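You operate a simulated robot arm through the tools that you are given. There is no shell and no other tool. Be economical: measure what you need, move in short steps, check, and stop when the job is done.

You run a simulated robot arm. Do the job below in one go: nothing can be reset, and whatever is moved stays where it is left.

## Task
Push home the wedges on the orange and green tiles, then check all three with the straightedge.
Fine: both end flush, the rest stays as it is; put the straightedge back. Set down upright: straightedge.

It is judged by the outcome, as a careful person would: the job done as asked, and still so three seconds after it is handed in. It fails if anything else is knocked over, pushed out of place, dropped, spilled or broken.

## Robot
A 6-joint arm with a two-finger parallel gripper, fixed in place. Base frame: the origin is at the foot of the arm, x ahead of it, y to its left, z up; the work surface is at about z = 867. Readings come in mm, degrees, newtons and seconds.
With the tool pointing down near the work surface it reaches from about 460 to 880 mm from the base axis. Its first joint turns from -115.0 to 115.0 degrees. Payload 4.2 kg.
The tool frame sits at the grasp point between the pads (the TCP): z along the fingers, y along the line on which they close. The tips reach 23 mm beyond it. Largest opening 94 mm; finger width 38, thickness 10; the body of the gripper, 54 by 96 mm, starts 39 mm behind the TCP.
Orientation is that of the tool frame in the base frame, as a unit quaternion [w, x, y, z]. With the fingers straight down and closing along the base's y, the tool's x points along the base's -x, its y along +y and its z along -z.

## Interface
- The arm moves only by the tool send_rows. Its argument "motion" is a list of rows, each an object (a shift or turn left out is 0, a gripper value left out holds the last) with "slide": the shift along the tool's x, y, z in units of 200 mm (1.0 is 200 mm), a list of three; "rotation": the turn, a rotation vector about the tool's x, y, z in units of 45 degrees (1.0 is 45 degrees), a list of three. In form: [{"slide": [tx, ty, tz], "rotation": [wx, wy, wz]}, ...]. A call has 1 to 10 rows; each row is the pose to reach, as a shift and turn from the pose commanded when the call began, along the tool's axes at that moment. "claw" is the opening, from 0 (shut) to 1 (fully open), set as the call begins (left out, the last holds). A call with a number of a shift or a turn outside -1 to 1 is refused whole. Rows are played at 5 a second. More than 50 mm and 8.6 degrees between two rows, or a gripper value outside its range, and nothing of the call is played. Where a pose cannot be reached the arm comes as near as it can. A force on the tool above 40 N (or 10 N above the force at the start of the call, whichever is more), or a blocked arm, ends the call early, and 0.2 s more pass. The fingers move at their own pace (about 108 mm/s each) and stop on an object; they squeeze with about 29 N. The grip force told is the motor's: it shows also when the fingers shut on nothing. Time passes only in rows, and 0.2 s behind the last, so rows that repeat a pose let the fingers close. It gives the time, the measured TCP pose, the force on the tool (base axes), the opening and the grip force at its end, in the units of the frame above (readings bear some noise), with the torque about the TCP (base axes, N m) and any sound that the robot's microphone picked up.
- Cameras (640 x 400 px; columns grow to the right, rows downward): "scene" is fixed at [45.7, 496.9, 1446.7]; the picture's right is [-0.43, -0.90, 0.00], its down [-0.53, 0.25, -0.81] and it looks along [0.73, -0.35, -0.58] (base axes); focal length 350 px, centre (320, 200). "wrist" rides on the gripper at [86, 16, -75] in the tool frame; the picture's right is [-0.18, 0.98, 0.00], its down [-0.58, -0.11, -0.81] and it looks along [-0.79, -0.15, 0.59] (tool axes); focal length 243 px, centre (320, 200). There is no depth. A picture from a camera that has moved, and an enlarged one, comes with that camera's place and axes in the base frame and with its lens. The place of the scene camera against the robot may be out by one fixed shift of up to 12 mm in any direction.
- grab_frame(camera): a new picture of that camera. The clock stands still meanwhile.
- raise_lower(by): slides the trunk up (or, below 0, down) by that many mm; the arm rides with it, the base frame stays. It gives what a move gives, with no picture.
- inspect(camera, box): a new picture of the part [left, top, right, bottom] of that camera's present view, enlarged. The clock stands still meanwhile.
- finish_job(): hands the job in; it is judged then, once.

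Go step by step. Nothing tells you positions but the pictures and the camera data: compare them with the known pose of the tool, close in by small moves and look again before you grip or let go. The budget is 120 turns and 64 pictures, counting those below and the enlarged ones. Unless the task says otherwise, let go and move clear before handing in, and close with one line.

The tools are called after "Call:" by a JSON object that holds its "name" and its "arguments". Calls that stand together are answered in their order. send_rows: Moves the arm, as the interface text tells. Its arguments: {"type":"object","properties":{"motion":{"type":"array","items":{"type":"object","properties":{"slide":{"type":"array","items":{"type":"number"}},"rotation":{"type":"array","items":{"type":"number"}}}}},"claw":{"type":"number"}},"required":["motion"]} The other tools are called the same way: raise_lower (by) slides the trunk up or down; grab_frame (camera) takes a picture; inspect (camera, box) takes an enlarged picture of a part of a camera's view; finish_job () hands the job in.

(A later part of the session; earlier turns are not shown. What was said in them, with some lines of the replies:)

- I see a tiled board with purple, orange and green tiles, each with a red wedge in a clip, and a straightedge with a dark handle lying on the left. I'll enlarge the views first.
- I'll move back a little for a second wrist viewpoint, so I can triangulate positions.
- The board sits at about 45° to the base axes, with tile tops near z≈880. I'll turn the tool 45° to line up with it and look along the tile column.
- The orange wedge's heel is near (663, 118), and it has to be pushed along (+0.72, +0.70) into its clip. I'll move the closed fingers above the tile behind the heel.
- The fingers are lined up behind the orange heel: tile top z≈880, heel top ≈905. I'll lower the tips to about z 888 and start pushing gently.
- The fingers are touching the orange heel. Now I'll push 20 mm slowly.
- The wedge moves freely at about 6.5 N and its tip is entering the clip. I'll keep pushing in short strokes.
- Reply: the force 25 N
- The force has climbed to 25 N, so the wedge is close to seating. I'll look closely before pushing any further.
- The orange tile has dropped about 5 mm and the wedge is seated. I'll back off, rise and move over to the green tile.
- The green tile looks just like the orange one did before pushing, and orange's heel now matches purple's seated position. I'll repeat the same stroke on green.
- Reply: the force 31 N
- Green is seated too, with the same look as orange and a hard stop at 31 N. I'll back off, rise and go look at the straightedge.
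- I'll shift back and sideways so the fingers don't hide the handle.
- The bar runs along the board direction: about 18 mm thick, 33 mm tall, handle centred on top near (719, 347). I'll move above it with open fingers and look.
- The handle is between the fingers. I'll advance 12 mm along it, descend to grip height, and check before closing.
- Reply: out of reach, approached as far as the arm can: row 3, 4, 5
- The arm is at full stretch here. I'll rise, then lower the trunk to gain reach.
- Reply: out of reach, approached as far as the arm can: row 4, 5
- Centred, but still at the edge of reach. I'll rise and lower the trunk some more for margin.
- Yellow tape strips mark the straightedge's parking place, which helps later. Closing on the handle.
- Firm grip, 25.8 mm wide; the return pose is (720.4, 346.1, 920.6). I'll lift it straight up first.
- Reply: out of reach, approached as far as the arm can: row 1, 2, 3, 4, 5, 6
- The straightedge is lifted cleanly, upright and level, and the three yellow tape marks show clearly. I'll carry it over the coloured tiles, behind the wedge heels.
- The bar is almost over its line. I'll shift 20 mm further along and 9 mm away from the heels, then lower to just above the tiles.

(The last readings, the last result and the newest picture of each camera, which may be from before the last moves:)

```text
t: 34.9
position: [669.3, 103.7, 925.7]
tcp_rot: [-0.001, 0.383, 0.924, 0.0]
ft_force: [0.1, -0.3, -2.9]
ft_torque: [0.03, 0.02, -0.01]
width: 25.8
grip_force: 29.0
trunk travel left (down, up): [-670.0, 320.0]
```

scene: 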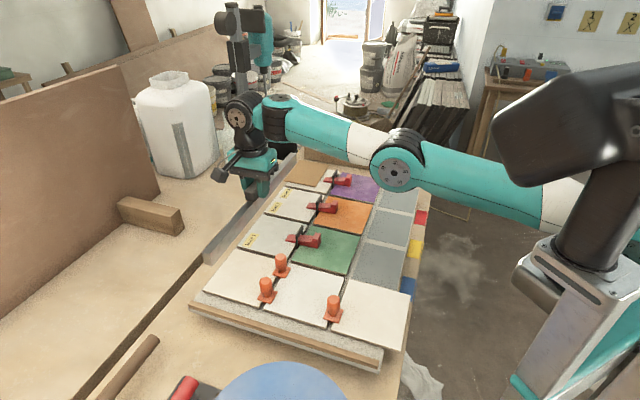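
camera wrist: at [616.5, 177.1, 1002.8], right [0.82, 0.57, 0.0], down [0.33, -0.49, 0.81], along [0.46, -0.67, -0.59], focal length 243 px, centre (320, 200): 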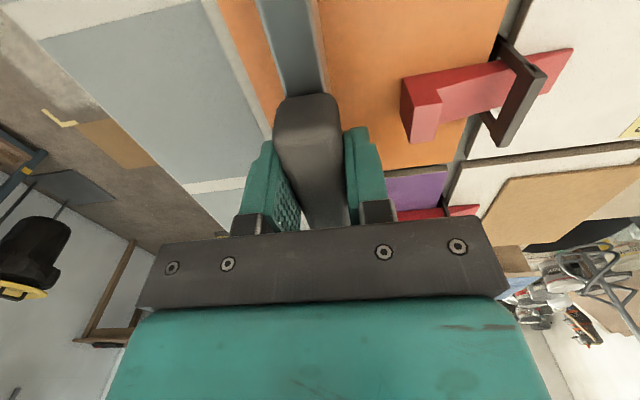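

Call:
{"name": "send_rows", "arguments": {"motion": [{"slide": [0, 0, 0.006]}, {"slide": [0, 0, 0.012]}, {"slide": [0, 0, 0.018]}]}}

```text
t: 35.7
position: [669.4, 105.1, 921.9]
tcp_rot: [-0.001, 0.382, 0.924, 0.0]
ft_force: [-0.5, 0.1, -2.4]
ft_torque: [-0.01, 0.0, -0.01]
width: 25.8
grip_force: 29.1
trunk travel left (down, up): [-670.0, 320.0]
```

Call:
{"name": "send_rows", "arguments": {"motion": [{"slide": [0, 0, 0.005]}, {"slide": [0, 0, 0.01]}]}}

```text
t: 36.3
position: [667.3, 104.1, 920.6]
tcp_rot: [0.001, 0.382, 0.924, 0.001]
ft_force: [1.6, -2.3, 14.0]
ft_torque: [0.28, 0.51, 0.12]
width: 25.6
grip_force: 29.4
trunk travel left (down, up): [-670.0, 320.0]
```

Contact came at z≈920.6, the same height as where the bar rested before, so the tiles are flush. I'll ease the pressure and loosen slightly so the bar rests on its own across all three tiles.

Call:
{"name": "send_rows", "arguments": {"motion": [{"slide": [0, 0, -0.006]}, {"slide": [0, 0, -0.006]}]}}

Call:
{"name": "send_rows", "arguments": {"motion": [{"slide": [0, 0, 0]}, {"slide": [0, 0, 0]}, {"slide": [0, 0, 0]}], "claw": 0.36}}

Call:
{"name": "inspect", "arguments": {"camera": "scene", "box": [260, 150, 420, 280]}}

Call:
{"name": "inspect", "arguments": {"camera": "scene", "box": [320, 190, 390, 260]}}

```text
t: 36.9
position: [669.4, 105.9, 921.1]
tcp_rot: [0.0, 0.382, 0.924, 0.0]
ft_force: [-4.8, 4.1, 10.9]
ft_torque: [-0.44, -0.41, -0.15]
width: 25.9
grip_force: 29.3
trunk travel left (down, up): [-670.0, 320.0]
```

```text
t: 37.7
position: [670.0, 104.9, 920.5]
tcp_rot: [0.001, 0.382, 0.924, 0.0]
ft_force: [-0.3, -0.2, -0.7]
ft_torque: [-0.01, 0.02, -0.03]
width: 33.8
grip_force: 0.1
trunk travel left (down, up): [-670.0, 320.0]
```

```text
3.08 times, centred on (340, 215) of scene
camera zoom: at [45.7, 496.9, 1446.7], right [-0.43, -0.9, 0.0], down [-0.53, 0.25, -0.81], along [0.73, -0.35, -0.58], focal length 1078 px, centre (258, 154)
```

zoom: 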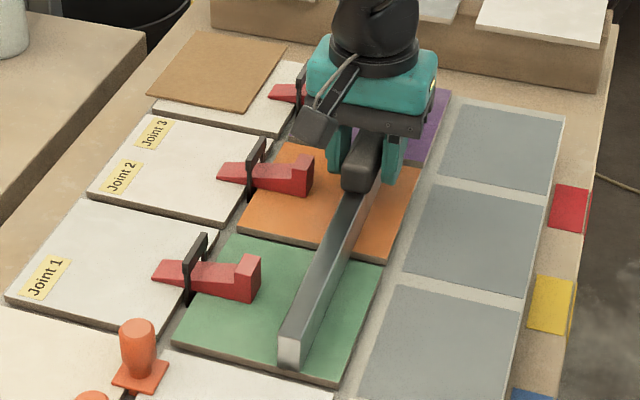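

```text
5.71 times, centred on (355, 225) of scene
camera zoom: at [45.7, 496.9, 1446.7], right [-0.43, -0.9, 0.0], down [-0.53, 0.25, -0.81], along [0.73, -0.35, -0.58], focal length 2003 px, centre (120, 57)
```

zoom: 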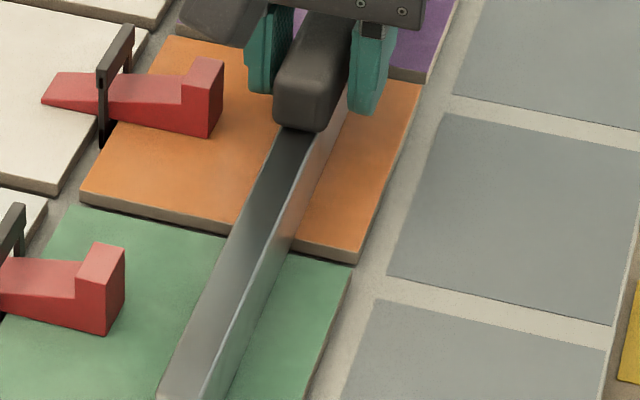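

The bar sits flat across green, orange and purple with no visible gap, so the check is done. I'll regrip it and lift, partly with the trunk, which also recentres the arm's reach for putting it back.

Call:
{"name": "send_rows", "arguments": {"motion": [{"slide": [0, 0, 0]}, {"slide": [0, 0, 0]}, {"slide": [0, 0, 0]}], "claw": 0}}

Call:
{"name": "send_rows", "arguments": {"motion": [{"slide": [0, 0, -0.03]}, {"slide": [0, 0, -0.1]}, {"slide": [0, 0, -0.2]}, {"slide": [0, 0, -0.2]}]}}

Call:
{"name": "raise_lower", "arguments": {"by": 40}}

```text
t: 38.5
position: [669.7, 105.1, 920.7]
tcp_rot: [0.0, 0.383, 0.924, 0.0]
ft_force: [0.6, -0.5, 0.3]
ft_torque: [0.03, -0.01, 0.04]
width: 25.9
grip_force: 28.5
trunk travel left (down, up): [-670.0, 320.0]
```

```text
t: 39.5
position: [667.5, 106.5, 962.2]
tcp_rot: [0.0, 0.382, 0.924, 0.0]
ft_force: [-0.3, 0.3, -2.1]
ft_torque: [0.04, 0.0, 0.01]
width: 26.2
grip_force: 29.0
trunk travel left (down, up): [-670.0, 320.0]
```

```text
t: 40.3
position: [667.8, 105.9, 1000.7]
tcp_rot: [-0.001, 0.382, 0.924, -0.001]
ft_force: [-0.9, 0.3, -2.0]
ft_torque: [0.01, 0.01, -0.03]
width: 25.6
grip_force: 29.1
trunk travel left (down, up): [-710.0, 280.0]
```

Call:
{"name": "send_rows", "arguments": {"motion": [{"slide": [0.1, 0.16, 0]}, {"slide": [0.2, 0.32, 0]}, {"slide": [0.3, 0.48, 0]}, {"slide": [0.4, 0.64, 0]}, {"slide": [0.5, 0.8, 0]}, {"slide": [0.62, 0.98, 0]}, {"slide": [0.667, 1.0, 0]}, {"slide": [0.667, 1.0, 0]}]}}

Call:
{"name": "grab_frame", "arguments": {"camera": "wrist"}}

```text
t: 42.1
position: [713.9, 344.6, 1001.9]
tcp_rot: [-0.001, 0.382, 0.924, -0.001]
ft_force: [-0.5, 0.6, -2.4]
ft_torque: [0.01, 0.05, 0.01]
width: 25.6
grip_force: 29.1
trunk travel left (down, up): [-710.0, 280.0]
```

```text
20 pictures are left
camera wrist: at [663.0, 417.2, 1075.4], right [0.82, 0.57, 0.0], down [0.34, -0.49, 0.81], along [0.46, -0.67, -0.59], focal length 243 px, centre (320, 200)
```

wrist: 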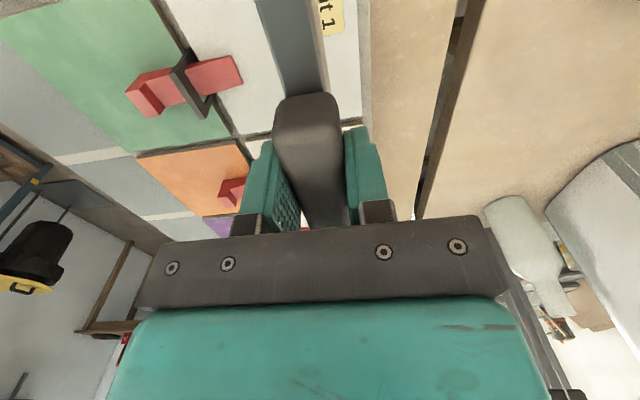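

Call:
{"name": "send_rows", "arguments": {"motion": [{"slide": [-0.018, 0.028, 0]}, {"slide": [-0.018, 0.028, 0.12]}, {"slide": [-0.018, 0.028, 0.24]}, {"slide": [-0.018, 0.028, 0.34]}, {"slide": [-0.018, 0.028, 0.375]}, {"slide": [-0.018, 0.028, 0.375]}]}}

Call:
{"name": "inspect", "arguments": {"camera": "wrist", "box": [160, 0, 460, 240]}}

Call:
{"name": "inspect", "arguments": {"camera": "scene", "box": [180, 140, 340, 300]}}

```text
t: 43.5
position: [719.6, 342.5, 925.2]
tcp_rot: [-0.001, 0.382, 0.924, -0.001]
ft_force: [0.5, 0.3, -3.0]
ft_torque: [0.04, -0.02, 0.03]
width: 25.8
grip_force: 28.6
out of reach, approached as far as the arm can: row 1
trunk travel left (down, up): [-710.0, 280.0]
```

```text
1.67 times, centred on (310, 120) of wrist
camera zoom: at [668.8, 415.4, 999.1], right [0.82, 0.57, 0.0], down [0.33, -0.49, 0.81], along [0.46, -0.67, -0.59], focal length 404 px, centre (337, 333)
```

zoom: 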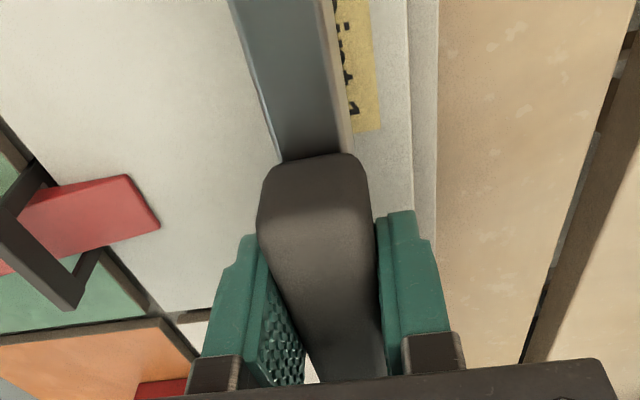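

```text
2.50 times, centred on (260, 220) of scene
camera zoom: at [45.7, 496.9, 1446.7], right [-0.43, -0.9, 0.0], down [-0.53, 0.25, -0.81], along [0.73, -0.35, -0.58], focal length 876 px, centre (470, 150)
```

zoom: 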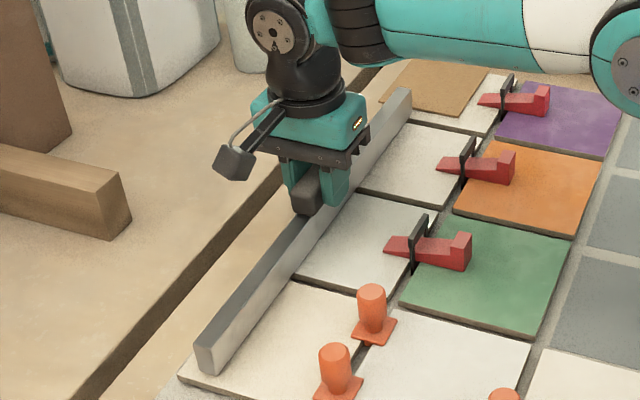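

Slightly off, about 2.4 mm along and 2 mm across. I'll correct that, then lower to contact.

Call:
{"name": "send_rows", "arguments": {"motion": [{"slide": [0.012, 0.01, 0]}, {"slide": [0.012, 0.01, 0.01]}, {"slide": [0.012, 0.01, 0.016]}, {"slide": [0.012, 0.01, 0.016]}]}}

Call:
{"name": "inspect", "arguments": {"camera": "wrist", "box": [160, 0, 460, 240]}}

```text
t: 44.5
position: [720.9, 347.3, 921.7]
tcp_rot: [-0.001, 0.383, 0.924, 0.0]
ft_force: [-0.1, -0.4, -2.7]
ft_torque: [0.05, 0.0, 0.02]
width: 25.7
grip_force: 28.8
trunk travel left (down, up): [-710.0, 280.0]
```

```text
1.67 times, centred on (310, 120) of wrist
camera zoom: at [669.5, 419.0, 995.7], right [0.82, 0.57, 0.0], down [0.33, -0.49, 0.81], along [0.46, -0.67, -0.59], focal length 404 px, centre (337, 333)
```

zoom: 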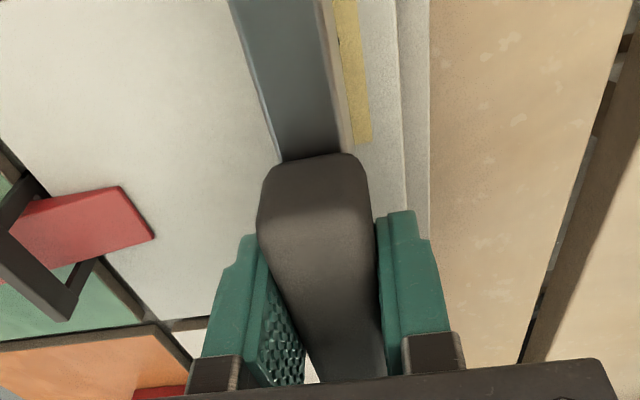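

Call:
{"name": "send_rows", "arguments": {"motion": [{"slide": [0, -0.004, 0]}, {"slide": [0, -0.004, 0.003]}, {"slide": [0, -0.004, 0.006]}]}}

```text
t: 45.3
position: [720.2, 345.2, 920.6]
tcp_rot: [0.0, 0.382, 0.924, 0.0]
ft_force: [-0.2, -0.1, -1.8]
ft_torque: [0.02, 0.02, -0.02]
width: 25.8
grip_force: 29.0
trunk travel left (down, up): [-710.0, 280.0]
```

Call:
{"name": "send_rows", "arguments": {"motion": [{"slide": [0, 0, 0.003]}, {"slide": [0, 0, 0.005]}]}}

```text
t: 45.9
position: [720.3, 346.6, 920.8]
tcp_rot: [-0.001, 0.383, 0.924, 0.001]
ft_force: [0.8, -0.5, 1.1]
ft_torque: [-0.04, -0.02, 0.06]
width: 25.7
grip_force: 28.9
trunk travel left (down, up): [-710.0, 280.0]
```

Contact is light: the force went from −3 N to +1 N, so the table is carrying the bar. I'll open part way, then rise.

Call:
{"name": "send_rows", "arguments": {"motion": [{"slide": [0, 0, 0]}, {"slide": [0, 0, 0]}, {"slide": [0, 0, 0]}], "claw": 0.7}}

Call:
{"name": "send_rows", "arguments": {"motion": [{"slide": [0, 0, -0.1]}, {"slide": [0, 0, -0.25]}, {"slide": [0.05, 0, -0.4]}, {"slide": [0.15, -0.1, -0.5]}, {"slide": [0.25, -0.3, -0.5]}, {"slide": [0.3, -0.5, -0.5]}, {"slide": [0.4, -0.7, -0.5]}, {"slide": [0.4, -0.7, -0.5]}]}}

Call:
{"name": "inspect", "arguments": {"camera": "scene", "box": [180, 140, 420, 300]}}

Call:
{"name": "grab_frame", "arguments": {"camera": "wrist"}}

```text
t: 46.7
position: [721.0, 346.7, 919.8]
tcp_rot: [0.0, 0.383, 0.924, 0.0]
ft_force: [0.0, -0.1, -0.6]
ft_torque: [0.0, 0.02, -0.02]
width: 65.9
grip_force: 0.0
trunk travel left (down, up): [-710.0, 280.0]
```

```text
t: 48.5
position: [563.0, 306.2, 1019.4]
tcp_rot: [0.001, 0.383, 0.924, 0.002]
ft_force: [-0.3, 0.7, 0.0]
ft_torque: [0.01, -0.01, 0.0]
width: 65.8
grip_force: 0.1
out of reach, approached as far as the arm can: row 4
trunk travel left (down, up): [-710.0, 280.0]
```

```text
2.50 times, centred on (300, 220) of scene
camera zoom: at [45.7, 496.9, 1446.7], right [-0.43, -0.9, 0.0], down [-0.53, 0.25, -0.81], along [0.73, -0.35, -0.58], focal length 876 px, centre (370, 150)
```

zoom: 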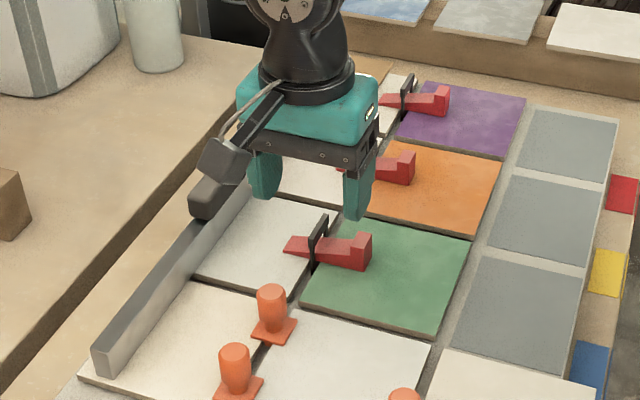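

```text
15 pictures are left
camera wrist: at [511.9, 378.2, 1093.3], right [0.83, 0.56, 0.0], down [0.33, -0.49, 0.81], along [0.46, -0.66, -0.59], focal length 243 px, centre (320, 200)
```

wrist: 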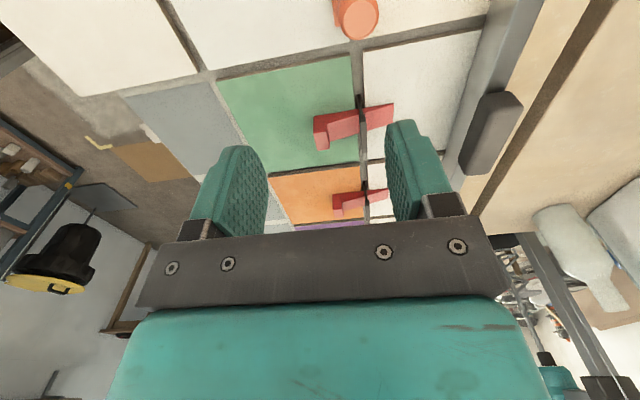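

The straightedge is back at its original spot, upright. I'll move clear and take one last close look at all three tiles.

Call:
{"name": "send_rows", "arguments": {"motion": [{"slide": [0, -0.2, -0.1]}, {"slide": [0, -0.4, -0.2]}, {"slide": [0, -0.6, -0.3]}, {"slide": [0, -0.6, -0.4]}, {"slide": [0, -0.6, -0.4]}]}}

Call:
{"name": "inspect", "arguments": {"camera": "scene", "box": [285, 160, 385, 280]}}

Call:
{"name": "grab_frame", "arguments": {"camera": "scene"}}

```text
t: 49.7
position: [479.1, 217.7, 1101.5]
tcp_rot: [-0.001, 0.383, 0.924, 0.0]
ft_force: [0.4, 0.4, 0.5]
ft_torque: [-0.02, -0.02, -0.01]
width: 65.9
grip_force: 0.0
trunk travel left (down, up): [-710.0, 280.0]
```

```text
3.33 times, centred on (335, 220) of scene
camera zoom: at [45.7, 496.9, 1446.7], right [-0.43, -0.9, 0.0], down [-0.53, 0.25, -0.81], along [0.73, -0.35, -0.58], focal length 1168 px, centre (270, 133)
```

zoom: 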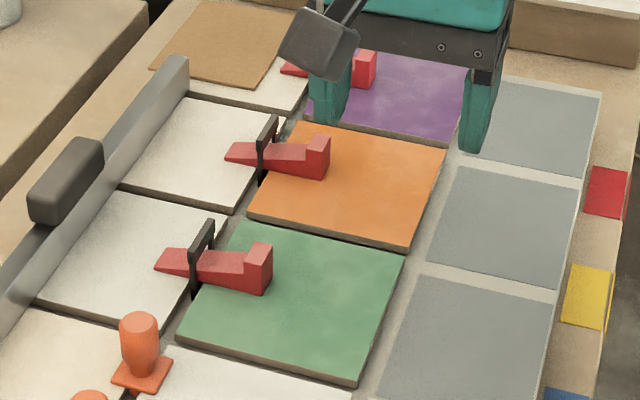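

```text
13 pictures are left
```

scene: 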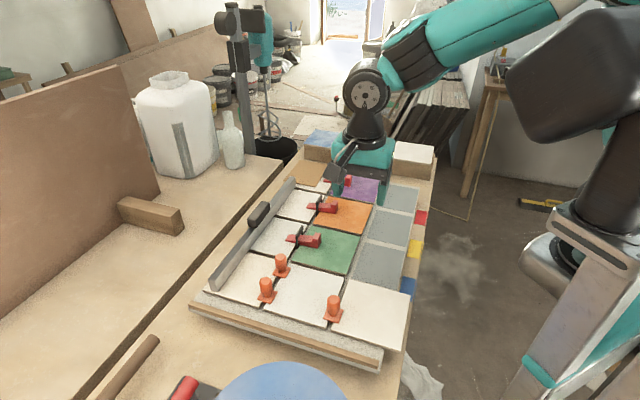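

Everything matches: both wedges are seated like purple's, the tiles are level, the straightedge is back in its place, and the arm is clear. Handing in.

Call:
{"name": "finish_job", "arguments": {}}

```text
The job is handed in.
```

The orange and green wedges are pushed home. The straightedge lay flat across all three tiles with no gap that I could see, and it is back upright in its original place.
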